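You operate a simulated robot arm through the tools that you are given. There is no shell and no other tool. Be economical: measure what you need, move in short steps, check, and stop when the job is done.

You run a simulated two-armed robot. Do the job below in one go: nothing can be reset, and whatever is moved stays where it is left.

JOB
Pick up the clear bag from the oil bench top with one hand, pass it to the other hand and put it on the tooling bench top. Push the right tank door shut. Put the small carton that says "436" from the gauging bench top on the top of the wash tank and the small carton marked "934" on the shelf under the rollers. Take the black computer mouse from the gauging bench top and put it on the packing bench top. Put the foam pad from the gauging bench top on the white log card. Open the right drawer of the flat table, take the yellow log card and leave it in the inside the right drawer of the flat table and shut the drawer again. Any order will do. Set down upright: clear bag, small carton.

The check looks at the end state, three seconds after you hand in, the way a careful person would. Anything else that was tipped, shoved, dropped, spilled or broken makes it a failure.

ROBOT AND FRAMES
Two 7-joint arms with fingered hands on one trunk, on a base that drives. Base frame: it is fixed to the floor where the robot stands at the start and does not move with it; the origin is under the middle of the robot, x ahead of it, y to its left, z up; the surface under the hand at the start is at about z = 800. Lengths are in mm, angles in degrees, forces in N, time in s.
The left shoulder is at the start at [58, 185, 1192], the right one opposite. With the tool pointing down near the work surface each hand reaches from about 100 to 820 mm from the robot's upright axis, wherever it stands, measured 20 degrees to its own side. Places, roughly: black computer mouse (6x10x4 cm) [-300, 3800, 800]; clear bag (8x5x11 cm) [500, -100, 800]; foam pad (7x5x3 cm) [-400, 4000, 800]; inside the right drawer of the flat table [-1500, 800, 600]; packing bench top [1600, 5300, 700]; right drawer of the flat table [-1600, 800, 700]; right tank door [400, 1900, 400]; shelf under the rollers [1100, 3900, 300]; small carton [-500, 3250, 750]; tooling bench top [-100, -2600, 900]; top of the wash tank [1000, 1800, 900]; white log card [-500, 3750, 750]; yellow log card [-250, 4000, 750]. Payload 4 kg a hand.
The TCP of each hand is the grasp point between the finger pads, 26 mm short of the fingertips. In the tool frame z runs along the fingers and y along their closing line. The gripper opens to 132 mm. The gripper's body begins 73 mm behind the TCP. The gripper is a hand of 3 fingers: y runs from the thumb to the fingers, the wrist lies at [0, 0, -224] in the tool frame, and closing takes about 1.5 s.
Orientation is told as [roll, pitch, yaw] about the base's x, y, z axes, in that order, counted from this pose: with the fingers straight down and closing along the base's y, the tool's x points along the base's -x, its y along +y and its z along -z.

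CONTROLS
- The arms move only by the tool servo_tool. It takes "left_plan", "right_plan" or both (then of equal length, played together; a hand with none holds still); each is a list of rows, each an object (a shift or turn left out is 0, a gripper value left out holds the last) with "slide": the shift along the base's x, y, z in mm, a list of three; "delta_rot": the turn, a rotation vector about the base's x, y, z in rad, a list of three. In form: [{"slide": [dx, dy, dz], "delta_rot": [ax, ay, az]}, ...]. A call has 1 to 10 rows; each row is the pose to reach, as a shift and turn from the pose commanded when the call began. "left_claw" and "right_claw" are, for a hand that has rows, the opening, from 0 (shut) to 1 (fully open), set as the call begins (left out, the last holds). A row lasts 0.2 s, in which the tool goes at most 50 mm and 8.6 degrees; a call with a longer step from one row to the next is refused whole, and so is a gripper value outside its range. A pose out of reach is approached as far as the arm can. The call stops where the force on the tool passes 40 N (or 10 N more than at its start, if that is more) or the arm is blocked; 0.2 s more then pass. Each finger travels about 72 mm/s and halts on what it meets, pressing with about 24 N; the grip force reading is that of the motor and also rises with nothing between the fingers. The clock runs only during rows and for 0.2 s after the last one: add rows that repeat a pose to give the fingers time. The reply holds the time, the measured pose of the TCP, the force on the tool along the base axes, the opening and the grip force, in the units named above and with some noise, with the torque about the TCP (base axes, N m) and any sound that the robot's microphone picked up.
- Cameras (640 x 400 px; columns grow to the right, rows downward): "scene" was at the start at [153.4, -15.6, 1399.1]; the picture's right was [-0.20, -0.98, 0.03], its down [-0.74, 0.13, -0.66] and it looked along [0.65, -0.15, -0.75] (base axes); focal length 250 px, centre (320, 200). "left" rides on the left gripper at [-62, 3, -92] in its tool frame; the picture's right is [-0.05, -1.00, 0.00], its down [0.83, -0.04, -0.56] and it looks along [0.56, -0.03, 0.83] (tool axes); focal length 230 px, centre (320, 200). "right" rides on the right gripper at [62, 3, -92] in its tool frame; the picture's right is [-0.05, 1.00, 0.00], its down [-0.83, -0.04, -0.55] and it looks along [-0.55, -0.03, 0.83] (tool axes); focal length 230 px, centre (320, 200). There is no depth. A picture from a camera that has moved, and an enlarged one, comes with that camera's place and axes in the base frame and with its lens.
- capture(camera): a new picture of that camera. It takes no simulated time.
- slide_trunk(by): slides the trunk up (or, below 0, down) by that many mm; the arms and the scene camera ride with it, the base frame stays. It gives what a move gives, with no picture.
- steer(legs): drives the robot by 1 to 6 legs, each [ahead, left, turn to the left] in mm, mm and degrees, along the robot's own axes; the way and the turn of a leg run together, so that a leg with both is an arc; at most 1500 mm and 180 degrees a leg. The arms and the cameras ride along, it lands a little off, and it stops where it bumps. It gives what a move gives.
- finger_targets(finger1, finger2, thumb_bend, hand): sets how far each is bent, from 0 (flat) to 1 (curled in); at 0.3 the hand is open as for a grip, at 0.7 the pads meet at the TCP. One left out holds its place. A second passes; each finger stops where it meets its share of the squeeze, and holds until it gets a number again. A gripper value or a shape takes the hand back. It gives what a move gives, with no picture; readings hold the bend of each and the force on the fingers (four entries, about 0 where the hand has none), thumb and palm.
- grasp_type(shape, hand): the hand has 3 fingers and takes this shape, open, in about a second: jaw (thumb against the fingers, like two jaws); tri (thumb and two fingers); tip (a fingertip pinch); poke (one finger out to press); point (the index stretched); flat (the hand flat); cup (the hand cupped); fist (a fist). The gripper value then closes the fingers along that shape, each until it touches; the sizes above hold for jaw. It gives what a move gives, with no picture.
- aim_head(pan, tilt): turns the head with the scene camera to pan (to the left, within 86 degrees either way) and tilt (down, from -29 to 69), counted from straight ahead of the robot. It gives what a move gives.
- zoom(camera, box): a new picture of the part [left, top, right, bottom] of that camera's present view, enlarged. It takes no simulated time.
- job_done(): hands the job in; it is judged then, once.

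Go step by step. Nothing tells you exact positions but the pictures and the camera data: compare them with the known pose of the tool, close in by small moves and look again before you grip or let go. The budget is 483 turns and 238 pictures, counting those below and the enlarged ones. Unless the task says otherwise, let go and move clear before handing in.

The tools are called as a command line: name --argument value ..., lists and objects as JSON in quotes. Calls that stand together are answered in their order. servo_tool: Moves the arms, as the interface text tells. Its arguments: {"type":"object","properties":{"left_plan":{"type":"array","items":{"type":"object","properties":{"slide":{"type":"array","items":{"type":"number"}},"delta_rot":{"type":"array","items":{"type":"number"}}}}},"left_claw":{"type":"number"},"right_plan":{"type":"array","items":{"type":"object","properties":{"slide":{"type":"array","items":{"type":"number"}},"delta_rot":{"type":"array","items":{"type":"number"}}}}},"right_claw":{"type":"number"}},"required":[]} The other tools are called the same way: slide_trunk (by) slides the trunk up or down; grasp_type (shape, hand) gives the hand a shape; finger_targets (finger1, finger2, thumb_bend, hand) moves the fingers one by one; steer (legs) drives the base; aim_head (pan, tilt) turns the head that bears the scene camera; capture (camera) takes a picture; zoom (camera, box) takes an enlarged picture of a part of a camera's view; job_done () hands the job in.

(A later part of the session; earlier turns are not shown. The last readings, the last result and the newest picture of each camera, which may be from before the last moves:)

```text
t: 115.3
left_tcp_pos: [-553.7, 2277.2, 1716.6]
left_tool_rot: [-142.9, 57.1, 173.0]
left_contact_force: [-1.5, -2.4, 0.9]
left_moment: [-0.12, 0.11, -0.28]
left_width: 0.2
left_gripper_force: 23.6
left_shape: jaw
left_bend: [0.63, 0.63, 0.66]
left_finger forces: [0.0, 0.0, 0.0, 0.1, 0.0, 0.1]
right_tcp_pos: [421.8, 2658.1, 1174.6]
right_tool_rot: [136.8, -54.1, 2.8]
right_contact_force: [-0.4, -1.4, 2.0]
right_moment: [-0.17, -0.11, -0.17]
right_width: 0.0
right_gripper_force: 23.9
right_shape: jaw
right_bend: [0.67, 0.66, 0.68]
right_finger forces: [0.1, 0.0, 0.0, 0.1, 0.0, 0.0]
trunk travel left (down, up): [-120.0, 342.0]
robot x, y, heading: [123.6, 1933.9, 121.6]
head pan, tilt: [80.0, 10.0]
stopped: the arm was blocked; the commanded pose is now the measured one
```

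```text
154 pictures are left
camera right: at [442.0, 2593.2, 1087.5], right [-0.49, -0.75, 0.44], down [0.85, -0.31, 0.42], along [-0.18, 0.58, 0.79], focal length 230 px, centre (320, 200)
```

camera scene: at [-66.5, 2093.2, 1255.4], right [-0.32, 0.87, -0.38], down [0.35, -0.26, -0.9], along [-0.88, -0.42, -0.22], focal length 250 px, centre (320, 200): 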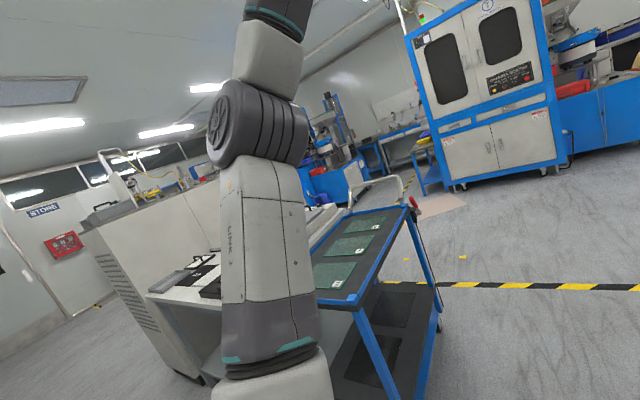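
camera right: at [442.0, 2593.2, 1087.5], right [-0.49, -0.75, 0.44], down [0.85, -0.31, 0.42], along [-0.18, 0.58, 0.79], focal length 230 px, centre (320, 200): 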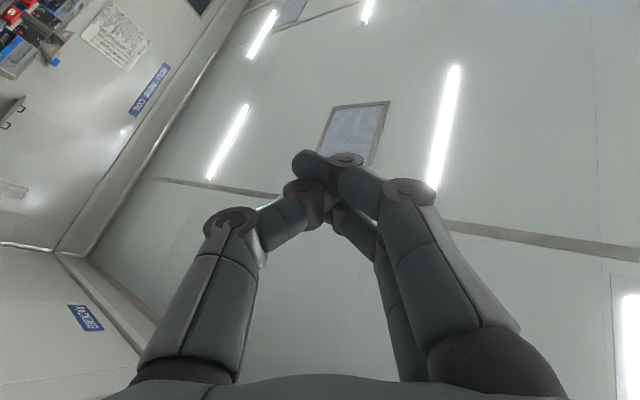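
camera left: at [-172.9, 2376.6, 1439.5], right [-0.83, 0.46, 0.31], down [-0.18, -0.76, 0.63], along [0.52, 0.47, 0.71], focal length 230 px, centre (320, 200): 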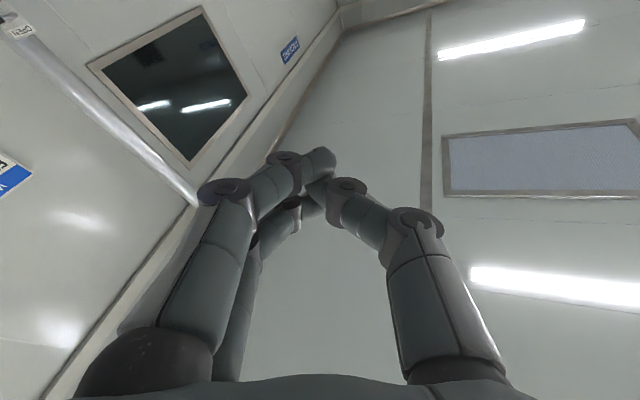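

Raising the trunk is bringing the lean back out. I'll keep going.

slide_trunk --by 105

aim_head --pan -60 --tilt 35

capture --camera "scene"

```text
t: 116.7
left_tcp_pos: [-550.9, 2306.0, 1808.3]
left_tool_rot: [-140.4, 57.1, 174.8]
left_contact_force: [0.7, 1.0, -0.4]
left_moment: [0.01, 0.05, 0.02]
left_width: 0.0
left_gripper_force: 24.5
left_shape: jaw
left_bend: [0.63, 0.63, 0.66]
left_finger forces: [0.0, 0.0, 0.0, 0.1, 0.0, 0.1]
right_tcp_pos: [423.2, 2669.1, 1261.8]
right_tool_rot: [135.0, -53.9, 4.1]
right_contact_force: [0.0, 0.8, -0.4]
right_moment: [0.03, 0.04, 0.02]
right_width: 0.2
right_gripper_force: 24.4
right_shape: jaw
right_bend: [0.67, 0.66, 0.68]
right_finger forces: [0.0, 0.0, 0.0, 0.0, 0.0, 0.0]
trunk travel left (down, up): [-225.0, 237.0]
robot x, y, heading: [121.0, 1931.6, 121.7]
head pan, tilt: [80.0, 10.0]
```

```text
t: 118.9
left_tcp_pos: [-551.7, 2302.8, 1809.2]
left_tool_rot: [-140.7, 57.2, 174.5]
left_contact_force: [-0.7, -0.7, 0.7]
left_moment: [0.02, 0.0, -0.01]
left_width: 0.1
left_gripper_force: 24.0
left_shape: jaw
left_bend: [0.63, 0.63, 0.66]
left_finger forces: [0.1, 0.0, 0.1, 0.0, 0.0, 0.0]
right_tcp_pos: [424.1, 2668.8, 1262.2]
right_tool_rot: [135.1, -53.9, 3.9]
right_contact_force: [-0.4, -0.9, -0.2]
right_moment: [0.01, 0.0, 0.0]
right_width: 0.3
right_gripper_force: 24.0
right_shape: jaw
right_bend: [0.67, 0.66, 0.68]
right_finger forces: [0.0, 0.0, 0.0, 0.0, 0.0, 0.0]
trunk travel left (down, up): [-225.0, 237.0]
robot x, y, heading: [121.4, 1932.9, 121.6]
head pan, tilt: [-60.0, 35.0]
```

```text
153 pictures are left
camera scene: at [126.4, 2071.3, 1412.8], right [0.88, -0.47, 0.12], down [-0.21, -0.6, -0.77], along [0.43, 0.65, -0.63], focal length 250 px, centre (320, 200)
```

scene: 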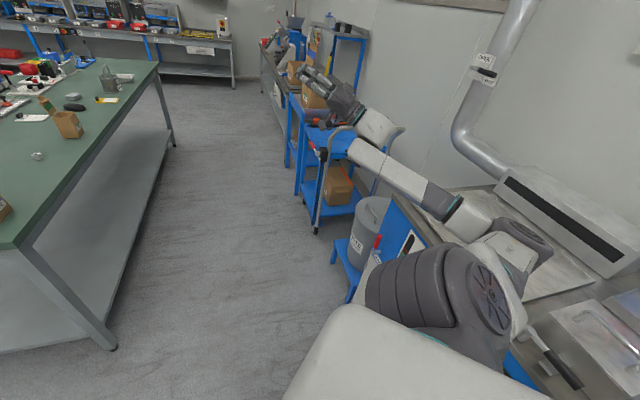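

Recovered: the trunk is back to its original height, upright again. I'll step away from the tank and then restore the arms.

steer --legs '[[0, 180, 0]]'

aim_head --pan -70 --tilt 40

capture --camera "scene"

```text
t: 120.4
left_tcp_pos: [-704.1, 2207.3, 1810.1]
left_tool_rot: [-140.5, 57.1, 174.7]
left_contact_force: [-0.8, 0.1, 0.7]
left_moment: [0.03, 0.0, 0.0]
left_width: 0.1
left_gripper_force: 24.1
left_shape: jaw
left_bend: [0.63, 0.63, 0.66]
left_finger forces: [0.0, 0.0, 0.0, 0.1, 0.0, 0.0]
right_tcp_pos: [269.2, 2575.7, 1263.0]
right_tool_rot: [135.1, -53.9, 4.2]
right_contact_force: [0.7, -0.7, -0.8]
right_moment: [-0.01, 0.0, -0.02]
right_width: 0.2
right_gripper_force: 24.6
right_shape: jaw
right_bend: [0.67, 0.66, 0.68]
right_finger forces: [0.0, 0.1, 0.1, 0.0, 0.1, 0.0]
trunk travel left (down, up): [-225.0, 237.0]
robot x, y, heading: [-32.4, 1839.2, 121.7]
head pan, tilt: [-60.0, 35.0]
```

```text
t: 121.1
left_tcp_pos: [-707.0, 2205.3, 1808.3]
left_tool_rot: [-140.6, 57.1, 174.6]
left_contact_force: [0.1, -0.2, -0.3]
left_moment: [0.02, 0.01, -0.01]
left_width: 0.0
left_gripper_force: 23.9
left_shape: jaw
left_bend: [0.63, 0.63, 0.66]
left_finger forces: [0.1, 0.0, 0.0, 0.0, 0.0, 0.0]
right_tcp_pos: [267.2, 2573.4, 1263.0]
right_tool_rot: [135.2, -54.0, 4.1]
right_contact_force: [-0.1, -0.4, -0.4]
right_moment: [-0.01, -0.02, 0.0]
right_width: 0.0
right_gripper_force: 23.9
right_shape: jaw
right_bend: [0.67, 0.66, 0.68]
right_finger forces: [0.0, 0.1, 0.0, 0.0, 0.1, 0.1]
trunk travel left (down, up): [-225.0, 237.0]
robot x, y, heading: [-35.3, 1833.8, 121.7]
head pan, tilt: [-70.0, 40.0]
```

```text
152 pictures are left
camera scene: at [-17.6, 1963.6, 1407.5], right [0.78, -0.61, 0.14], down [-0.34, -0.6, -0.73], along [0.52, 0.52, -0.67], focal length 250 px, centre (320, 200)
```

scene: 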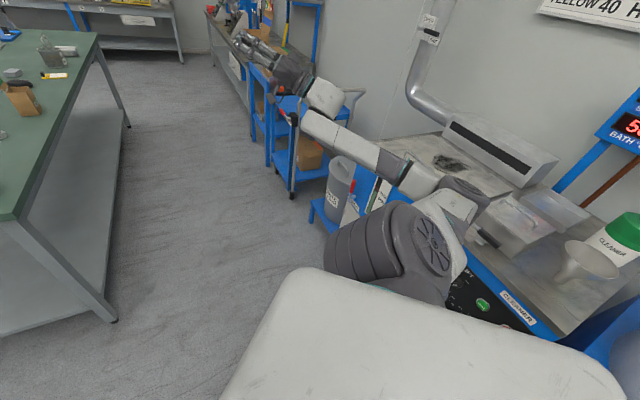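

Everything around still stands. Now restoring the right hand to a tool-down pose in front of me in steps.

servo_tool --right_plan '[{"slide": [-24, -22, -6], "delta_rot": [-0.0902, -0.1111, 0.0128]}, {"slide": [-47, -44, -12], "delta_rot": [-0.1804, -0.2222, 0.0256]}, {"slide": [-71, -66, -18], "delta_rot": [-0.2706, -0.3333, 0.0384]}, {"slide": [-95, -89, -24], "delta_rot": [-0.3608, -0.4444, 0.0512]}, {"slide": [-118, -111, -30], "delta_rot": [-0.451, -0.5555, 0.064]}, {"slide": [-142, -133, -36], "delta_rot": [-0.5412, -0.6666, 0.0768]}, {"slide": [-166, -155, -42], "delta_rot": [-0.6314, -0.7777, 0.0896]}]'

capture --camera "scene"

```text
t: 122.7
left_tcp_pos: [-704.8, 2204.9, 1808.4]
left_tool_rot: [-140.6, 57.0, 174.6]
left_contact_force: [0.5, 0.7, 0.0]
left_moment: [0.01, 0.03, -0.02]
left_width: 0.1
left_gripper_force: 23.9
left_shape: jaw
left_bend: [0.63, 0.63, 0.66]
left_finger forces: [0.1, 0.1, 0.0, 0.0, 0.0, 0.1]
right_tcp_pos: [101.9, 2418.1, 1220.4]
right_tool_rot: [30.6, -51.4, 101.4]
right_contact_force: [-0.3, 0.7, 0.4]
right_moment: [0.0, -0.01, 0.02]
right_width: 0.0
right_gripper_force: 23.8
right_shape: jaw
right_bend: [0.67, 0.66, 0.68]
right_finger forces: [0.1, 0.0, 0.1, 0.1, 0.0, 0.1]
trunk travel left (down, up): [-225.0, 237.0]
robot x, y, heading: [-33.7, 1834.0, 121.7]
head pan, tilt: [-70.0, 40.0]
```

```text
151 pictures are left
camera scene: at [-16.9, 1964.3, 1407.4], right [0.78, -0.61, 0.14], down [-0.34, -0.6, -0.73], along [0.52, 0.52, -0.67], focal length 250 px, centre (320, 200)
```

scene: 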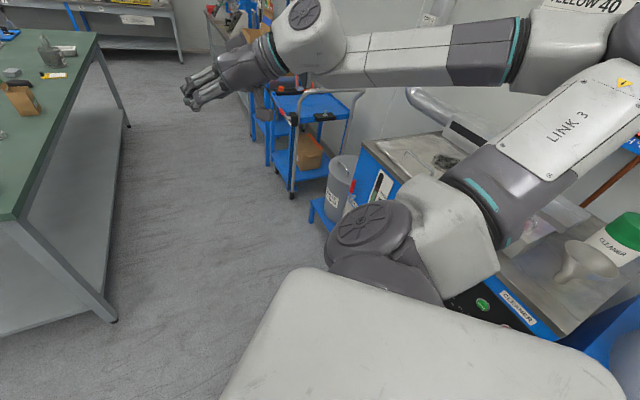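

servo_tool --right_plan '[{"slide": [-24, -22, -6], "delta_rot": [-0.0902, -0.1111, 0.0128]}, {"slide": [-47, -44, -12], "delta_rot": [-0.1804, -0.2222, 0.0256]}, {"slide": [-71, -66, -18], "delta_rot": [-0.2706, -0.3333, 0.0384]}, {"slide": [-95, -89, -24], "delta_rot": [-0.3608, -0.4444, 0.0512]}, {"slide": [-118, -111, -30], "delta_rot": [-0.451, -0.5555, 0.064]}, {"slide": [-142, -133, -36], "delta_rot": [-0.5412, -0.6666, 0.0768]}, {"slide": [-166, -155, -42], "delta_rot": [-0.6314, -0.7777, 0.0896]}]'

aim_head --pan -25 --tilt 25

capture --camera "scene"

```text
t: 124.3
left_tcp_pos: [-708.6, 2208.2, 1808.1]
left_tool_rot: [-140.4, 57.2, 174.7]
left_contact_force: [-0.7, 0.5, 0.4]
left_moment: [0.03, 0.05, 0.01]
left_width: 0.2
left_gripper_force: 24.1
left_shape: jaw
left_bend: [0.63, 0.63, 0.66]
left_finger forces: [0.0, 0.1, 0.0, 0.0, 0.1, 0.0]
right_tcp_pos: [-61.6, 2263.8, 1177.2]
right_tool_rot: [0.2, 0.3, 121.5]
right_contact_force: [-0.4, 0.5, -0.2]
right_moment: [-0.02, -0.01, 0.0]
right_width: 0.0
right_gripper_force: 24.1
right_shape: jaw
right_bend: [0.67, 0.66, 0.68]
right_finger forces: [0.0, 0.0, 0.1, 0.0, 0.0, 0.0]
trunk travel left (down, up): [-225.0, 237.0]
robot x, y, heading: [-37.4, 1836.7, 121.9]
head pan, tilt: [-70.0, 40.0]
```

```text
t: 125.4
left_tcp_pos: [-705.4, 2206.9, 1808.5]
left_tool_rot: [-140.6, 57.1, 174.6]
left_contact_force: [0.6, -0.7, -0.5]
left_moment: [-0.01, 0.0, 0.02]
left_width: 0.1
left_gripper_force: 23.8
left_shape: jaw
left_bend: [0.63, 0.63, 0.66]
left_finger forces: [0.0, 0.0, 0.0, 0.0, 0.0, 0.0]
right_tcp_pos: [-59.4, 2263.1, 1177.4]
right_tool_rot: [0.4, 0.0, 121.7]
right_contact_force: [0.8, 0.7, -0.1]
right_moment: [0.04, 0.0, 0.0]
right_width: 0.2
right_gripper_force: 24.0
right_shape: jaw
right_bend: [0.67, 0.66, 0.68]
right_finger forces: [0.1, 0.1, 0.0, 0.0, 0.1, 0.0]
trunk travel left (down, up): [-225.0, 237.0]
robot x, y, heading: [-32.8, 1837.8, 121.9]
head pan, tilt: [-25.0, 25.0]
```

```text
150 pictures are left
camera scene: at [-82.0, 1991.4, 1422.6], right [0.99, 0.12, 0.06], down [0.12, -0.53, -0.84], along [-0.07, 0.84, -0.54], focal length 250 px, centre (320, 200)
```

scene: 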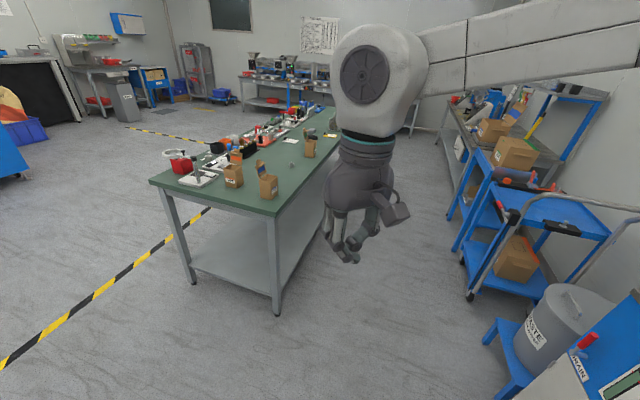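

servo_tool --left_plan '[{"slide": [22, -12, -40], "delta_rot": [-0.122, -0.0754, 0]}, {"slide": [44, -24, -80], "delta_rot": [-0.244, -0.1508, 0]}, {"slide": [66, -36, -120], "delta_rot": [-0.366, -0.2262, 0]}, {"slide": [88, -48, -160], "delta_rot": [-0.488, -0.3016, 0]}, {"slide": [110, -60, -200], "delta_rot": [-0.61, -0.377, 0]}, {"slide": [132, -72, -240], "delta_rot": [-0.732, -0.4524, 0]}, {"slide": [154, -84, -280], "delta_rot": [-0.854, -0.5278, 0]}]'

aim_head --pan 30 --tilt 15

capture --camera "scene"

```text
t: 127.0
left_tcp_pos: [-550.8, 2121.8, 1529.8]
left_tool_rot: [-39.1, 46.5, -97.3]
left_contact_force: [-0.3, 1.0, -0.2]
left_moment: [-0.02, -0.02, 0.01]
left_width: 0.1
left_gripper_force: 24.4
left_shape: jaw
left_bend: [0.63, 0.63, 0.66]
left_finger forces: [0.0, 0.0, 0.0, 0.0, 0.1, 0.0]
right_tcp_pos: [-58.7, 2262.2, 1177.3]
right_tool_rot: [0.3, 0.0, 121.6]
right_contact_force: [0.2, 0.4, 0.6]
right_moment: [0.02, 0.0, -0.02]
right_width: 0.0
right_gripper_force: 24.1
right_shape: jaw
right_bend: [0.67, 0.66, 0.68]
right_finger forces: [0.0, 0.1, 0.0, 0.0, 0.0, 0.0]
trunk travel left (down, up): [-225.0, 237.0]
robot x, y, heading: [-33.6, 1834.0, 121.7]
head pan, tilt: [-25.0, 25.0]
```

```text
t: 128.3
left_tcp_pos: [-551.7, 2121.3, 1532.7]
left_tool_rot: [-39.2, 46.8, -97.5]
left_contact_force: [-0.4, -0.1, -0.9]
left_moment: [0.02, 0.0, -0.02]
left_width: 0.0
left_gripper_force: 23.8
left_shape: jaw
left_bend: [0.63, 0.63, 0.66]
left_finger forces: [0.0, 0.0, 0.1, 0.0, 0.0, 0.1]
right_tcp_pos: [-59.6, 2264.0, 1178.6]
right_tool_rot: [0.4, 0.0, 121.6]
right_contact_force: [0.1, -0.7, 0.1]
right_moment: [0.03, 0.01, 0.0]
right_width: 0.0
right_gripper_force: 23.6
right_shape: jaw
right_bend: [0.67, 0.66, 0.68]
right_finger forces: [0.1, 0.0, 0.0, 0.0, 0.1, 0.1]
trunk travel left (down, up): [-225.0, 237.0]
robot x, y, heading: [-32.5, 1837.8, 121.9]
head pan, tilt: [30.0, 15.0]
```

```text
149 pictures are left
camera scene: at [-154.3, 1945.8, 1439.1], right [0.48, 0.88, -0.07], down [0.3, -0.24, -0.92], along [-0.83, 0.42, -0.38], focal length 250 px, centre (320, 200)
```

scene: 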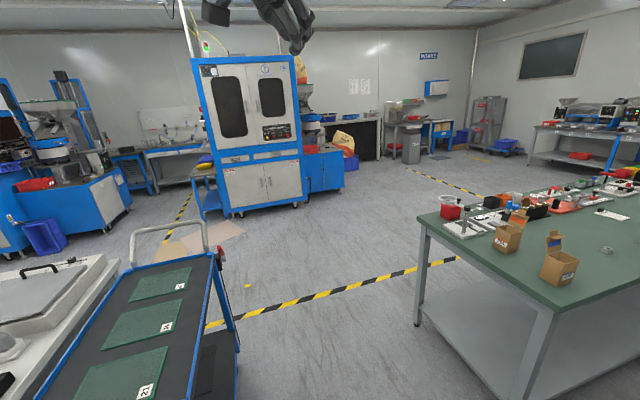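

servo_tool --left_plan '[{"slide": [22, -12, -40], "delta_rot": [-0.122, -0.0754, 0]}, {"slide": [44, -24, -80], "delta_rot": [-0.244, -0.1508, 0]}, {"slide": [66, -36, -120], "delta_rot": [-0.366, -0.2262, 0]}, {"slide": [88, -48, -160], "delta_rot": [-0.488, -0.3016, 0]}, {"slide": [110, -60, -200], "delta_rot": [-0.61, -0.377, 0]}, {"slide": [132, -72, -240], "delta_rot": [-0.732, -0.4524, 0]}, {"slide": [154, -84, -280], "delta_rot": [-0.854, -0.5278, 0]}]'

capture --camera "scene"

```text
t: 129.9
left_tcp_pos: [-397.4, 2035.1, 1249.6]
left_tool_rot: [-6.9, -3.5, -83.9]
left_contact_force: [0.5, 0.3, -0.2]
left_moment: [-0.02, 0.0, -0.03]
left_width: 0.0
left_gripper_force: 24.3
left_shape: jaw
left_bend: [0.63, 0.63, 0.66]
left_finger forces: [0.0, 0.0, 0.1, 0.0, 0.0, 0.0]
right_tcp_pos: [-58.5, 2264.0, 1178.2]
right_tool_rot: [0.3, 0.2, 121.6]
right_contact_force: [-0.7, 0.5, 0.1]
right_moment: [0.03, -0.01, 0.03]
right_width: 0.0
right_gripper_force: 24.4
right_shape: jaw
right_bend: [0.67, 0.66, 0.68]
right_finger forces: [0.0, 0.1, 0.1, 0.0, 0.0, 0.0]
trunk travel left (down, up): [-225.0, 237.0]
robot x, y, heading: [-33.2, 1836.4, 121.7]
head pan, tilt: [30.0, 15.0]
```

```text
148 pictures are left
camera scene: at [-154.8, 1946.8, 1438.9], right [0.47, 0.88, -0.07], down [0.3, -0.24, -0.92], along [-0.83, 0.42, -0.38], focal length 250 px, centre (320, 200)
```

scene: 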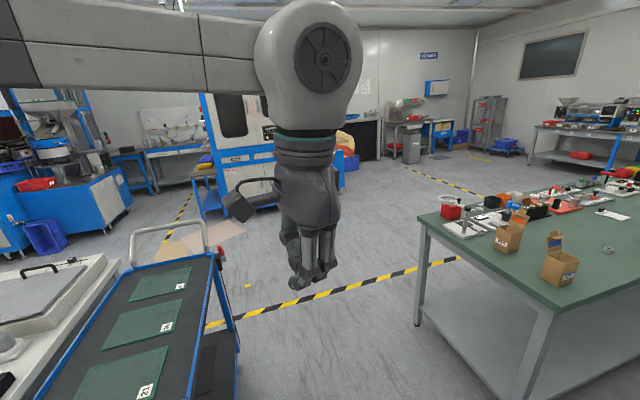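

servo_tool --left_plan '[{"slide": [0, 0, -20], "delta_rot": [0.073, -0.113, 0]}, {"slide": [0, 0, -20], "delta_rot": [0.073, -0.113, 0]}]'

servo_tool --left_plan '[{"delta_rot": [0, 0, -0.142]}, {"delta_rot": [0, 0, -0.284]}, {"delta_rot": [0, 0, -0.426]}, {"delta_rot": [0, 0, -0.568]}, {"delta_rot": [0, 0, -0.71]}, {"delta_rot": [0, 0, -0.852]}, {"delta_rot": [0, 0, -0.994]}, {"delta_rot": [0, 0, -1.136]}, {"delta_rot": [0, 0, -1.278]}, {"delta_rot": [0, 0, -1.42]}]'

servo_tool --left_plan '[{"delta_rot": [0, 0, -0.142]}, {"delta_rot": [0, 0, -0.284]}, {"delta_rot": [0, 0, -0.426]}, {"delta_rot": [0, 0, -0.568]}, {"delta_rot": [0, 0, -0.71]}, {"delta_rot": [0, 0, -0.852]}, {"delta_rot": [0, 0, -0.994]}, {"delta_rot": [0, 0, -1.136]}, {"delta_rot": [0, 0, -1.273]}]'

capture --camera "scene"

```text
t: 130.5
left_tcp_pos: [-396.7, 2033.6, 1228.2]
left_tool_rot: [-0.1, 0.1, -84.2]
left_contact_force: [0.4, 0.9, -1.1]
left_moment: [0.0, 0.01, 0.0]
left_width: 0.0
left_gripper_force: 23.9
left_shape: jaw
left_bend: [0.63, 0.63, 0.66]
left_finger forces: [0.1, 0.0, 0.0, 0.0, 0.0, 0.1]
right_tcp_pos: [-58.4, 2263.1, 1178.9]
right_tool_rot: [0.3, 0.0, 121.6]
right_contact_force: [0.1, 0.0, -0.3]
right_moment: [0.03, 0.0, 0.0]
right_width: 0.0
right_gripper_force: 23.6
right_shape: jaw
right_bend: [0.67, 0.66, 0.68]
right_finger forces: [0.1, 0.0, 0.1, 0.0, 0.0, 0.0]
trunk travel left (down, up): [-225.0, 237.0]
robot x, y, heading: [-35.5, 1835.3, 122.1]
head pan, tilt: [30.0, 15.0]
```

```text
t: 132.7
left_tcp_pos: [-397.2, 2038.0, 1230.0]
left_tool_rot: [-0.1, 0.1, -165.8]
left_contact_force: [0.1, 0.7, -0.6]
left_moment: [0.0, -0.02, -0.04]
left_width: 0.1
left_gripper_force: 23.9
left_shape: jaw
left_bend: [0.63, 0.63, 0.66]
left_finger forces: [0.0, 0.0, 0.0, 0.0, 0.0, 0.0]
right_tcp_pos: [-59.6, 2262.4, 1178.7]
right_tool_rot: [0.3, -0.1, 121.5]
right_contact_force: [0.6, -0.7, -0.4]
right_moment: [-0.05, -0.06, 0.02]
right_width: 0.1
right_gripper_force: 23.8
right_shape: jaw
right_bend: [0.67, 0.66, 0.68]
right_finger forces: [0.0, 0.0, 0.0, 0.0, 0.1, 0.0]
trunk travel left (down, up): [-225.0, 237.0]
robot x, y, heading: [-30.6, 1840.5, 122.0]
head pan, tilt: [30.0, 15.0]
```

```text
t: 134.7
left_tcp_pos: [-397.2, 2037.7, 1230.8]
left_tool_rot: [-0.2, 0.2, 121.4]
left_contact_force: [0.3, 0.3, -1.0]
left_moment: [0.01, -0.03, 0.0]
left_width: 0.0
left_gripper_force: 24.0
left_shape: jaw
left_bend: [0.63, 0.63, 0.66]
left_finger forces: [0.0, 0.1, 0.0, 0.1, 0.0, 0.0]
right_tcp_pos: [-59.1, 2262.6, 1179.7]
right_tool_rot: [0.3, 0.0, 121.6]
right_contact_force: [-0.1, 0.0, -0.9]
right_moment: [0.0, 0.01, 0.0]
right_width: 0.1
right_gripper_force: 24.1
right_shape: jaw
right_bend: [0.67, 0.66, 0.68]
right_finger forces: [0.1, 0.0, 0.0, 0.0, 0.1, 0.0]
trunk travel left (down, up): [-225.0, 237.0]
robot x, y, heading: [-33.6, 1833.0, 121.9]
head pan, tilt: [30.0, 15.0]
```

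```text
147 pictures are left
camera scene: at [-154.4, 1945.8, 1439.1], right [0.47, 0.88, -0.07], down [0.3, -0.24, -0.92], along [-0.83, 0.42, -0.38], focal length 250 px, centre (320, 200)
```

scene: 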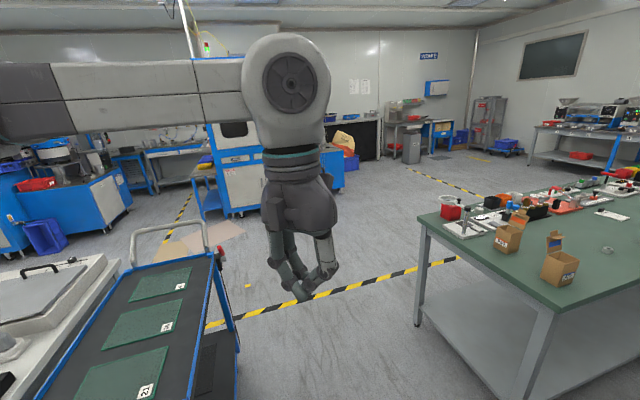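

Arms restored. Now I'll turn to look at the tank door's current state.

steer --legs '[[0, 0, -70]]'

aim_head --pan -15 --tilt 38

capture --camera "scene"

```text
t: 138.1
left_tcp_pos: [33.6, 2247.2, 1230.6]
left_tool_rot: [-0.1, 0.2, 51.1]
left_contact_force: [-0.5, 0.8, 0.4]
left_moment: [-0.04, 0.02, -0.02]
left_width: 0.1
left_gripper_force: 23.9
left_shape: jaw
left_bend: [0.63, 0.63, 0.66]
left_finger forces: [0.1, 0.0, 0.1, 0.1, 0.1, 0.0]
right_tcp_pos: [360.1, 2004.3, 1178.3]
right_tool_rot: [0.3, 0.0, 51.3]
right_contact_force: [0.8, -0.3, 0.4]
right_moment: [-0.01, 0.0, 0.01]
right_width: 0.0
right_gripper_force: 24.0
right_shape: jaw
right_bend: [0.67, 0.66, 0.68]
right_finger forces: [0.1, 0.0, 0.1, 0.0, 0.0, 0.0]
trunk travel left (down, up): [-225.0, 237.0]
robot x, y, heading: [-30.9, 1834.1, 51.5]
head pan, tilt: [30.0, 15.0]
```

```text
t: 139.2
left_tcp_pos: [34.7, 2247.7, 1230.6]
left_tool_rot: [-0.2, 0.3, 51.0]
left_contact_force: [-0.4, -0.3, -0.6]
left_moment: [0.04, 0.01, 0.03]
left_width: 0.0
left_gripper_force: 24.1
left_shape: jaw
left_bend: [0.63, 0.63, 0.66]
left_finger forces: [0.0, 0.1, 0.0, 0.1, 0.0, 0.0]
right_tcp_pos: [359.9, 2003.1, 1178.4]
right_tool_rot: [0.3, 0.0, 51.3]
right_contact_force: [-0.3, 0.5, 0.5]
right_moment: [0.01, 0.0, 0.04]
right_width: 0.0
right_gripper_force: 24.5
right_shape: jaw
right_bend: [0.67, 0.66, 0.68]
right_finger forces: [0.0, 0.0, 0.1, 0.1, 0.0, 0.0]
trunk travel left (down, up): [-225.0, 237.0]
robot x, y, heading: [-32.9, 1834.4, 51.4]
head pan, tilt: [-15.0, 38.0]
```

```text
146 pictures are left
camera scene: at [80.7, 1943.9, 1402.6], right [0.6, -0.8, 0.04], down [-0.56, -0.45, -0.69], along [0.57, 0.39, -0.72], focal length 250 px, centre (320, 200)
```

scene: 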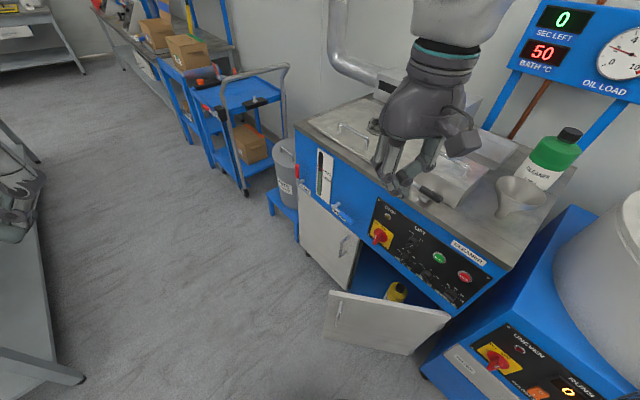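

Door is now about 60% open still, free edge near (416,2103). I'll face the tank squarely and push with the left hand held low.

servo_tool --right_plan '[{"slide": [-25, -31, 10]}, {"slide": [-50, -62, 20]}, {"slide": [-50, -62, 20]}]'

steer --legs '[[0, 0, -51.4], [120, -30, 0]]'

aim_head --pan 25 --tilt 50

capture --camera "scene"

```text
t: 140.0
left_tcp_pos: [35.5, 2247.8, 1230.6]
left_tool_rot: [-0.1, 0.3, 51.2]
left_contact_force: [-0.4, 0.0, -0.3]
left_moment: [-0.03, 0.04, -0.04]
left_width: 0.0
left_gripper_force: 23.7
left_shape: jaw
left_bend: [0.63, 0.63, 0.66]
left_finger forces: [0.0, 0.0, 0.1, 0.0, 0.1, 0.0]
right_tcp_pos: [311.7, 1942.4, 1196.0]
right_tool_rot: [0.3, 0.0, 51.3]
right_contact_force: [-0.5, 0.5, 0.3]
right_moment: [-0.01, 0.01, 0.0]
right_width: 0.1
right_gripper_force: 23.7
right_shape: jaw
right_bend: [0.67, 0.66, 0.68]
right_finger forces: [0.0, 0.0, 0.0, 0.0, 0.0, 0.1]
trunk travel left (down, up): [-225.0, 237.0]
robot x, y, heading: [-32.4, 1837.7, 51.4]
head pan, tilt: [-15.0, 38.0]
```

```text
t: 143.6
left_tcp_pos: [441.6, 2018.3, 1231.3]
left_tool_rot: [-0.1, 0.1, 0.5]
left_contact_force: [-1.3, -0.3, -0.3]
left_moment: [0.0, 0.01, 0.01]
left_width: 0.0
left_gripper_force: 23.9
left_shape: jaw
left_bend: [0.63, 0.63, 0.66]
left_finger forces: [0.0, 0.0, 0.0, 0.1, 0.0, 0.1]
right_tcp_pos: [381.9, 1610.4, 1195.8]
right_tool_rot: [0.3, -0.2, 0.8]
right_contact_force: [0.3, 0.3, -0.1]
right_moment: [0.02, -0.02, 0.02]
right_width: 0.0
right_gripper_force: 24.2
right_shape: jaw
right_bend: [0.67, 0.66, 0.68]
right_finger forces: [0.1, 0.1, 0.0, 0.0, 0.0, 0.1]
trunk travel left (down, up): [-225.0, 237.0]
robot x, y, heading: [79.1, 1807.3, 0.8]
head pan, tilt: [-15.0, 38.0]
```

```text
t: 144.6
left_tcp_pos: [442.5, 2017.1, 1231.0]
left_tool_rot: [-0.2, 0.1, 0.5]
left_contact_force: [-0.8, -0.1, 0.9]
left_moment: [-0.03, -0.03, 0.0]
left_width: 0.0
left_gripper_force: 24.0
left_shape: jaw
left_bend: [0.63, 0.63, 0.66]
left_finger forces: [0.0, 0.0, 0.0, 0.1, 0.0, 0.1]
right_tcp_pos: [380.2, 1610.4, 1197.2]
right_tool_rot: [0.3, -0.1, 0.7]
right_contact_force: [1.1, 0.6, 0.3]
right_moment: [-0.01, -0.03, -0.01]
right_width: 0.0
right_gripper_force: 24.5
right_shape: jaw
right_bend: [0.67, 0.66, 0.68]
right_finger forces: [0.0, 0.0, 0.0, 0.0, 0.1, 0.0]
trunk travel left (down, up): [-225.0, 237.0]
robot x, y, heading: [84.6, 1810.7, 1.1]
head pan, tilt: [25.0, 50.0]
```

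```text
145 pictures are left
camera scene: at [220.1, 1845.1, 1387.6], right [0.43, -0.9, -0.06], down [-0.77, -0.33, -0.54], along [0.46, 0.28, -0.84], focal length 250 px, centre (320, 200)
```

scene: 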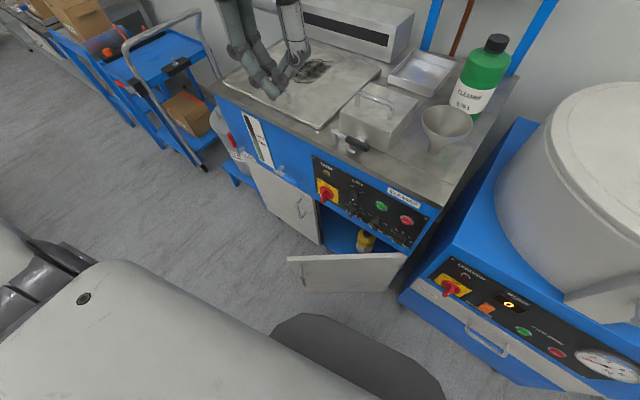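

servo_tool --left_plan '[{"slide": [-25, -25, -20]}, {"slide": [-47, -52, -50]}, {"slide": [-47, -55, -100]}, {"slide": [-47, -55, -150]}, {"slide": [-47, -55, -200]}, {"slide": [-47, -55, -250]}, {"slide": [-47, -55, -300]}, {"slide": [-47, -55, -350]}, {"slide": [-47, -55, -400]}, {"slide": [-47, -55, -450]}]'

capture --camera "scene"

```text
t: 146.8
left_tcp_pos: [396.1, 1964.9, 780.3]
left_tool_rot: [-0.2, 0.1, 0.6]
left_contact_force: [0.1, 0.0, 0.3]
left_moment: [-0.01, 0.03, 0.0]
left_width: 0.0
left_gripper_force: 23.6
left_shape: jaw
left_bend: [0.63, 0.63, 0.66]
left_finger forces: [0.0, 0.1, 0.0, 0.0, 0.1, 0.1]
right_tcp_pos: [384.4, 1610.7, 1196.4]
right_tool_rot: [0.3, 0.0, 0.6]
right_contact_force: [-0.2, 0.5, 0.1]
right_moment: [-0.01, -0.01, 0.0]
right_width: 0.2
right_gripper_force: 24.0
right_shape: jaw
right_bend: [0.67, 0.66, 0.68]
right_finger forces: [0.0, 0.0, 0.0, 0.0, 0.0, 0.1]
trunk travel left (down, up): [-225.0, 237.0]
robot x, y, heading: [78.4, 1809.4, 0.8]
head pan, tilt: [25.0, 50.0]
```

```text
144 pictures are left
camera scene: at [221.5, 1845.8, 1387.4], right [0.43, -0.9, -0.06], down [-0.78, -0.34, -0.54], along [0.46, 0.28, -0.84], focal length 250 px, centre (320, 200)
```

scene: 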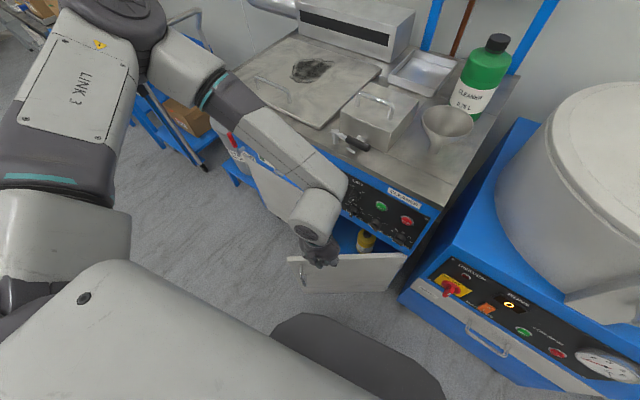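

servo_tool --left_plan '[{"slide": [0, 0, -50]}, {"slide": [0, 0, -100]}, {"slide": [0, 0, -150]}, {"slide": [0, 0, -200]}, {"slide": [0, 0, -250]}, {"slide": [0, 0, -270]}]'

capture --camera "scene"

capture --camera "left"

```text
t: 148.2
left_tcp_pos: [409.8, 2052.6, 698.3]
left_tool_rot: [-0.1, 0.1, 0.5]
left_contact_force: [0.7, 0.3, 0.2]
left_moment: [-0.01, -0.01, -0.01]
left_width: 0.0
left_gripper_force: 24.2
left_shape: jaw
left_bend: [0.63, 0.63, 0.66]
left_finger forces: [0.1, 0.0, 0.1, 0.1, 0.0, 0.0]
left hand out of reach, approached as far as the arm can: row 1, 2, 3, 4, 5, 6
right_tcp_pos: [382.5, 1610.5, 1196.3]
right_tool_rot: [0.2, -0.1, 0.7]
right_contact_force: [0.1, -0.6, 0.6]
right_moment: [-0.01, 0.0, 0.0]
right_width: 0.0
right_gripper_force: 24.2
right_shape: jaw
right_bend: [0.67, 0.66, 0.68]
right_finger forces: [0.0, 0.1, 0.1, 0.1, 0.1, 0.0]
trunk travel left (down, up): [-225.0, 237.0]
robot x, y, heading: [85.5, 1812.2, 0.7]
head pan, tilt: [25.0, 50.0]
```

```text
143 pictures are left
camera scene: at [220.6, 1845.1, 1387.5], right [0.43, -0.9, -0.06], down [-0.77, -0.34, -0.54], along [0.46, 0.28, -0.84], focal length 250 px, centre (320, 200)
```

scene: 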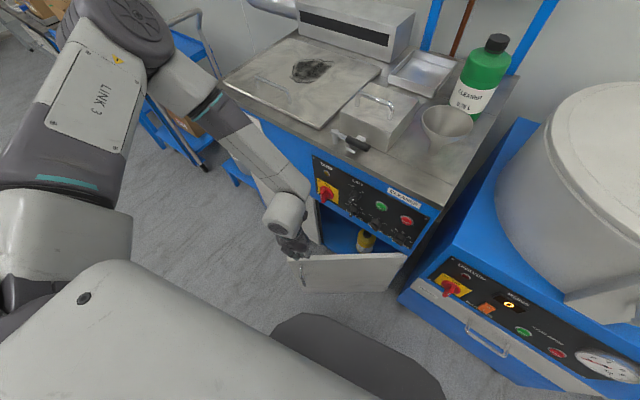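

```text
142 pictures are left
camera left: at [470.9, 2055.6, 790.3], right [0.06, -1.0, 0.0], down [-0.83, -0.05, 0.56], along [-0.56, -0.04, -0.83], focal length 230 px, centre (320, 200)
```

left: 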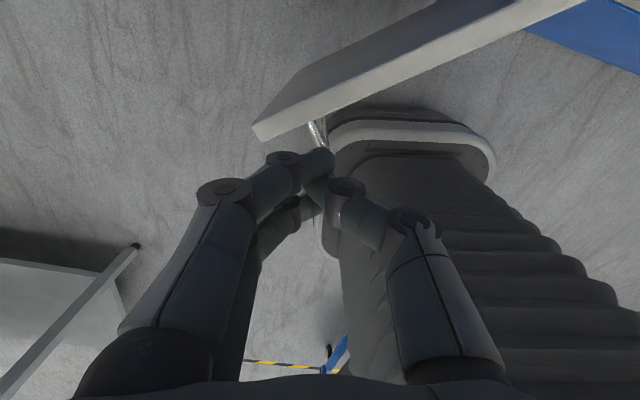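

The low tool-down reach isn't available. I'll raise the hand, back off 150 mm, and pitch the hand forward 45° so I can push with the fingertips.

servo_tool --left_plan '[{"slide": [0, 0, 200]}, {"slide": [0, 0, 240]}, {"slide": [0, 0, 290]}]'

```text
refused: row 1 steps farther than a row can; nothing moved
```

servo_tool --left_plan '[{"slide": [0, 0, 50]}, {"slide": [0, 0, 100]}, {"slide": [0, 0, 150]}, {"slide": [0, 0, 200]}, {"slide": [0, 0, 250]}, {"slide": [0, 0, 300]}]'

steer --legs '[[-160, 0, 0]]'

servo_tool --left_plan '[{"delta_rot": [0, -0.14, 0]}, {"delta_rot": [0, -0.28, 0]}, {"delta_rot": [0, -0.42, 0]}, {"delta_rot": [0, -0.56, 0]}, {"delta_rot": [0, -0.7, 0]}, {"delta_rot": [0, -0.84, 0]}]'

capture --camera "scene"

```text
t: 149.6
left_tcp_pos: [395.2, 2060.6, 992.6]
left_tool_rot: [0.0, 0.2, 0.5]
left_contact_force: [0.5, -0.9, -0.1]
left_moment: [-0.03, -0.05, -0.01]
left_width: 0.2
left_gripper_force: 24.0
left_shape: jaw
left_bend: [0.63, 0.63, 0.66]
left_finger forces: [0.0, 0.0, 0.0, 0.0, 0.1, 0.0]
right_tcp_pos: [381.1, 1611.0, 1197.4]
right_tool_rot: [0.3, -0.1, 0.6]
right_contact_force: [-1.3, 0.8, 0.4]
right_moment: [0.01, 0.01, 0.02]
right_width: 0.2
right_gripper_force: 24.4
right_shape: jaw
right_bend: [0.67, 0.66, 0.68]
right_finger forces: [0.1, 0.0, 0.0, 0.0, 0.0, 0.0]
trunk travel left (down, up): [-225.0, 237.0]
robot x, y, heading: [83.3, 1811.4, 0.7]
head pan, tilt: [25.0, 50.0]
```

```text
t: 151.1
left_tcp_pos: [240.7, 2058.7, 992.6]
left_tool_rot: [0.0, 0.2, 0.5]
left_contact_force: [0.5, -1.2, -0.5]
left_moment: [-0.01, 0.01, -0.01]
left_width: 0.1
left_gripper_force: 23.6
left_shape: jaw
left_bend: [0.63, 0.63, 0.66]
left_finger forces: [0.1, 0.0, 0.0, 0.0, 0.0, 0.0]
right_tcp_pos: [226.2, 1607.5, 1196.3]
right_tool_rot: [0.3, 0.1, 0.7]
right_contact_force: [0.3, -1.1, -0.7]
right_moment: [0.0, 0.01, -0.01]
right_width: 0.1
right_gripper_force: 23.9
right_shape: jaw
right_bend: [0.67, 0.66, 0.68]
right_finger forces: [0.0, 0.1, 0.1, 0.1, 0.1, 0.0]
trunk travel left (down, up): [-225.0, 237.0]
robot x, y, heading: [-78.0, 1810.0, 1.0]
head pan, tilt: [25.0, 50.0]
```

```text
t: 152.4
left_tcp_pos: [369.3, 2036.1, 1033.5]
left_tool_rot: [0.9, -45.5, 0.3]
left_contact_force: [-0.1, -0.1, 0.6]
left_moment: [0.02, -0.02, 0.0]
left_width: 0.0
left_gripper_force: 23.9
left_shape: jaw
left_bend: [0.63, 0.63, 0.66]
left_finger forces: [0.0, 0.0, 0.0, 0.0, 0.1, 0.0]
left hand out of reach, approached as far as the arm can: row 2, 3, 4, 5, 6
right_tcp_pos: [225.6, 1606.4, 1196.2]
right_tool_rot: [0.4, 0.1, 0.7]
right_contact_force: [0.1, -0.4, -0.8]
right_moment: [0.02, 0.0, 0.02]
right_width: 0.1
right_gripper_force: 23.8
right_shape: jaw
right_bend: [0.67, 0.66, 0.68]
right_finger forces: [0.0, 0.0, 0.1, 0.0, 0.0, 0.1]
trunk travel left (down, up): [-225.0, 237.0]
robot x, y, heading: [-76.0, 1805.4, 1.0]
head pan, tilt: [25.0, 50.0]
```

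```text
141 pictures are left
camera scene: at [63.6, 1839.9, 1387.6], right [0.43, -0.9, -0.06], down [-0.77, -0.33, -0.54], along [0.46, 0.28, -0.84], focal length 250 px, centre (320, 200)
```

scene: 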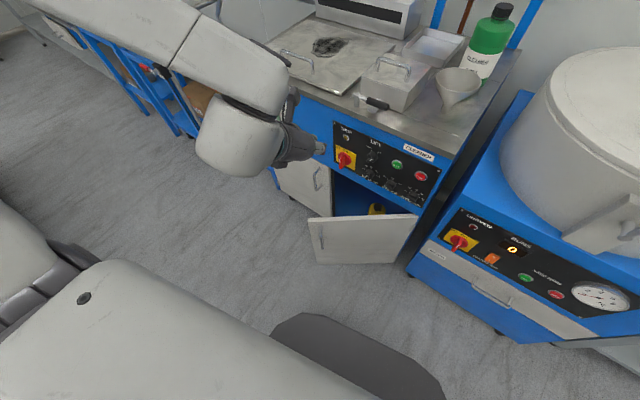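

servo_tool --left_plan '[{"slide": [-10, -15, -40]}, {"slide": [-20, -30, -80]}, {"slide": [-30, -45, -120]}, {"slide": [-40, -60, -160]}, {"slide": [-40, -70, -205]}, {"slide": [-40, -76, -250]}, {"slide": [-40, -76, -295]}, {"slide": [-40, -76, -340]}]'

capture --camera "scene"

```text
t: 154.2
left_tcp_pos: [343.6, 2020.8, 794.6]
left_tool_rot: [0.7, -45.2, 0.5]
left_contact_force: [0.1, 0.3, -0.2]
left_moment: [0.01, 0.01, 0.03]
left_width: 0.0
left_gripper_force: 23.7
left_shape: jaw
left_bend: [0.63, 0.63, 0.66]
left_finger forces: [0.0, 0.0, 0.1, 0.0, 0.0, 0.0]
left hand out of reach, approached as far as the arm can: row 1, 2, 5, 6, 7, 8
right_tcp_pos: [225.0, 1608.6, 1197.1]
right_tool_rot: [0.3, 0.0, 0.7]
right_contact_force: [-0.5, 0.5, -0.3]
right_moment: [-0.01, 0.0, 0.01]
right_width: 0.0
right_gripper_force: 24.5
right_shape: jaw
right_bend: [0.67, 0.66, 0.68]
right_finger forces: [0.0, 0.0, 0.0, 0.0, 0.1, 0.0]
trunk travel left (down, up): [-225.0, 237.0]
robot x, y, heading: [-75.8, 1807.3, 0.7]
head pan, tilt: [25.0, 50.0]
```

```text
140 pictures are left
camera scene: at [63.1, 1843.0, 1387.6], right [0.43, -0.9, -0.06], down [-0.77, -0.34, -0.54], along [0.46, 0.28, -0.84], focal length 250 px, centre (320, 200)
```

scene: 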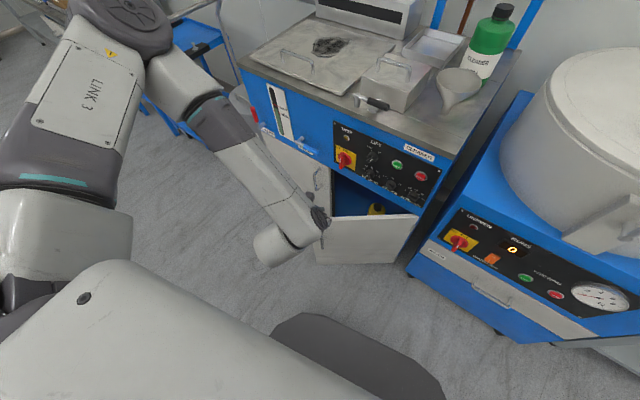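

steer --legs '[[-150, 0, 0]]'

servo_tool --left_plan '[{"slide": [40, -10, 0]}, {"slide": [80, -20, 0]}, {"slide": [120, -30, 0]}, {"slide": [145, -40, -30]}, {"slide": [145, -50, -75]}, {"slide": [145, -60, -120]}, {"slide": [145, -60, -165]}, {"slide": [145, -60, -210]}, {"slide": [145, -60, -250]}]'

capture --camera "scene"

```text
t: 155.6
left_tcp_pos: [193.8, 2017.1, 794.1]
left_tool_rot: [0.8, -45.3, 0.4]
left_contact_force: [-0.7, 0.1, -0.3]
left_moment: [-0.01, 0.02, 0.01]
left_width: 0.4
left_gripper_force: 23.5
left_shape: jaw
left_bend: [0.63, 0.63, 0.66]
left_finger forces: [0.1, 0.0, 0.1, 0.0, 0.1, 0.0]
right_tcp_pos: [75.4, 1605.9, 1194.9]
right_tool_rot: [0.2, 0.2, 0.6]
right_contact_force: [1.2, 0.2, -0.5]
right_moment: [-0.03, 0.01, 0.01]
right_width: 0.0
right_gripper_force: 24.2
right_shape: jaw
right_bend: [0.67, 0.66, 0.68]
right_finger forces: [0.0, 0.0, 0.0, 0.0, 0.0, 0.0]
trunk travel left (down, up): [-225.0, 237.0]
robot x, y, heading: [-227.3, 1803.7, 1.0]
head pan, tilt: [25.0, 50.0]
```

```text
t: 157.6
left_tcp_pos: [309.8, 2061.7, 757.0]
left_tool_rot: [0.8, -45.3, 0.4]
left_contact_force: [-0.3, 0.2, -0.8]
left_moment: [0.01, 0.01, -0.03]
left_width: 0.0
left_gripper_force: 23.8
left_shape: jaw
left_bend: [0.63, 0.63, 0.66]
left_finger forces: [0.0, 0.1, 0.1, 0.0, 0.0, 0.0]
left hand out of reach, approached as far as the arm can: row 2, 3, 4, 5, 6, 7, 8, 9
right_tcp_pos: [73.6, 1606.9, 1195.4]
right_tool_rot: [0.3, 0.0, 0.6]
right_contact_force: [0.5, 0.4, 0.2]
right_moment: [0.0, -0.01, 0.0]
right_width: 0.0
right_gripper_force: 24.0
right_shape: jaw
right_bend: [0.67, 0.66, 0.68]
right_finger forces: [0.0, 0.1, 0.1, 0.1, 0.1, 0.1]
trunk travel left (down, up): [-225.0, 237.0]
robot x, y, heading: [-226.7, 1804.7, 0.8]
head pan, tilt: [25.0, 50.0]
```

```text
139 pictures are left
camera scene: at [-87.7, 1840.5, 1387.5], right [0.43, -0.9, -0.06], down [-0.77, -0.34, -0.54], along [0.46, 0.28, -0.84], focal length 250 px, centre (320, 200)
```

scene: 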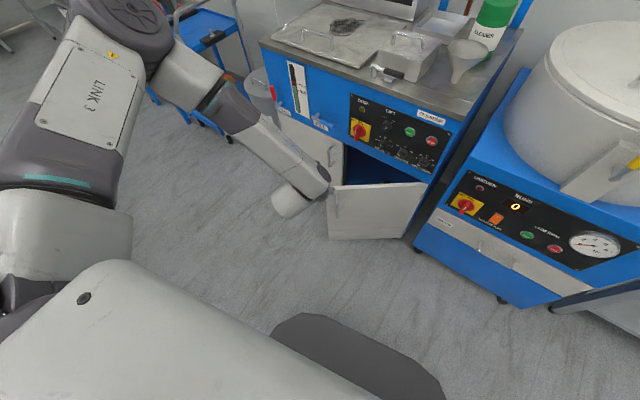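

The left arm's elbow is stuck in a high posture. I'll test whether the right arm still reaches low.

servo_tool --right_plan '[{"slide": [20, 0, -40]}, {"slide": [40, 0, -80]}, {"slide": [60, 0, -120]}, {"slide": [80, 0, -160]}, {"slide": [100, 0, -200]}, {"slide": [120, 0, -240]}, {"slide": [130, 0, -285]}, {"slide": [140, 0, -330]}, {"slide": [150, 0, -375]}, {"slide": [150, 0, -420]}]'

aim_head --pan -35 --tilt 50

capture --camera "scene"

```text
t: 159.8
left_tcp_pos: [309.7, 2059.5, 756.8]
left_tool_rot: [0.8, -45.3, 0.3]
left_contact_force: [0.1, -0.1, 0.8]
left_moment: [0.02, 0.02, 0.01]
left_width: 0.0
left_gripper_force: 24.0
left_shape: jaw
left_bend: [0.63, 0.63, 0.66]
left_finger forces: [0.1, 0.0, 0.0, 0.1, 0.0, 0.0]
right_tcp_pos: [223.8, 1606.7, 775.9]
right_tool_rot: [0.3, 0.0, 0.6]
right_contact_force: [-0.1, 0.2, 0.5]
right_moment: [0.02, 0.01, -0.02]
right_width: 0.0
right_gripper_force: 24.2
right_shape: jaw
right_bend: [0.67, 0.66, 0.68]
right_finger forces: [0.1, 0.0, 0.0, 0.1, 0.0, 0.0]
trunk travel left (down, up): [-225.0, 237.0]
robot x, y, heading: [-224.6, 1804.6, 0.9]
head pan, tilt: [25.0, 50.0]
```

```text
t: 161.1
left_tcp_pos: [309.3, 2061.8, 756.9]
left_tool_rot: [0.7, -45.2, 0.3]
left_contact_force: [0.7, 0.6, -0.7]
left_moment: [0.04, 0.0, -0.01]
left_width: 0.1
left_gripper_force: 24.2
left_shape: jaw
left_bend: [0.63, 0.63, 0.66]
left_finger forces: [0.0, 0.0, 0.1, 0.1, 0.0, 0.0]
right_tcp_pos: [222.9, 1605.4, 777.4]
right_tool_rot: [0.2, 0.0, 0.5]
right_contact_force: [0.3, -1.0, 0.6]
right_moment: [0.01, 0.0, 0.0]
right_width: 0.2
right_gripper_force: 23.7
right_shape: jaw
right_bend: [0.67, 0.66, 0.68]
right_finger forces: [0.0, 0.1, 0.1, 0.0, 0.0, 0.0]
trunk travel left (down, up): [-225.0, 237.0]
robot x, y, heading: [-227.9, 1807.1, 1.2]
head pan, tilt: [-35.0, 50.0]
```

```text
138 pictures are left
camera scene: at [-93.3, 1763.8, 1388.5], right [-0.55, -0.83, 0.08], down [-0.72, 0.43, -0.55], along [0.42, -0.36, -0.83], focal length 250 px, centre (320, 200)
```

scene: 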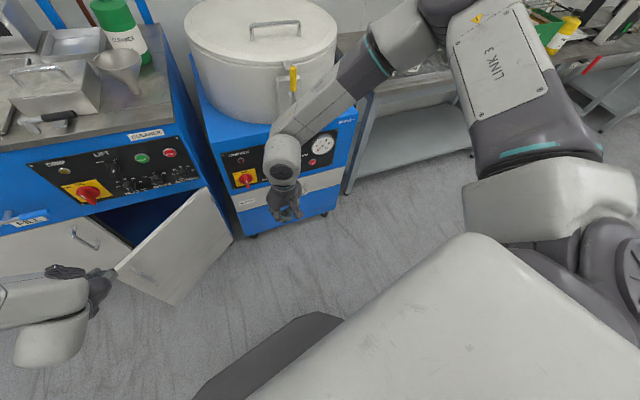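

servo_tool --right_plan '[{"slide": [0, 0, -45]}, {"slide": [0, 0, -90]}, {"slide": [0, 0, -135]}, {"slide": [0, 0, -180]}, {"slide": [0, 0, -225]}, {"slide": [0, 0, -240]}]'

capture --camera "scene"

```text
t: 162.5
left_tcp_pos: [310.6, 2060.8, 756.9]
left_tool_rot: [0.8, -45.3, 0.3]
left_contact_force: [1.0, -0.5, -0.4]
left_moment: [0.01, 0.03, 0.02]
left_width: 0.2
left_gripper_force: 24.5
left_shape: jaw
left_bend: [0.63, 0.63, 0.66]
left_finger forces: [0.1, 0.0, 0.0, 0.0, 0.0, 0.0]
right_tcp_pos: [196.0, 1540.8, 685.7]
right_tool_rot: [0.3, 0.0, 0.8]
right_contact_force: [1.2, 0.5, -0.2]
right_moment: [-0.01, 0.03, -0.04]
right_width: 0.0
right_gripper_force: 24.4
right_shape: jaw
right_bend: [0.67, 0.66, 0.68]
right_finger forces: [0.0, 0.1, 0.0, 0.1, 0.0, 0.0]
right hand out of reach, approached as far as the arm can: row 2, 3, 4, 5, 6
trunk travel left (down, up): [-225.0, 237.0]
robot x, y, heading: [-228.7, 1801.7, 1.1]
head pan, tilt: [-35.0, 50.0]
```

```text
137 pictures are left
camera scene: at [-93.1, 1763.6, 1388.5], right [-0.56, -0.83, 0.08], down [-0.72, 0.43, -0.55], along [0.42, -0.36, -0.83], focal length 250 px, centre (320, 200)
```

scene: 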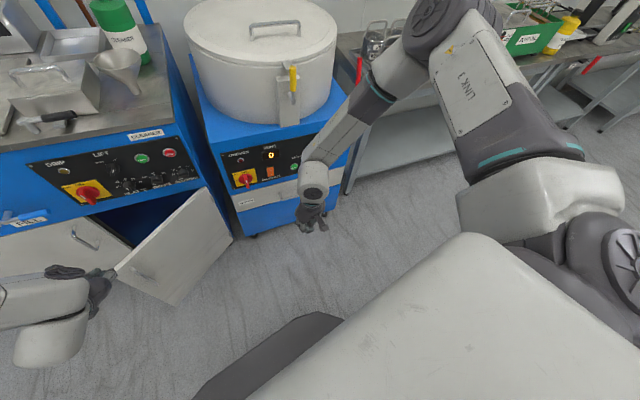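

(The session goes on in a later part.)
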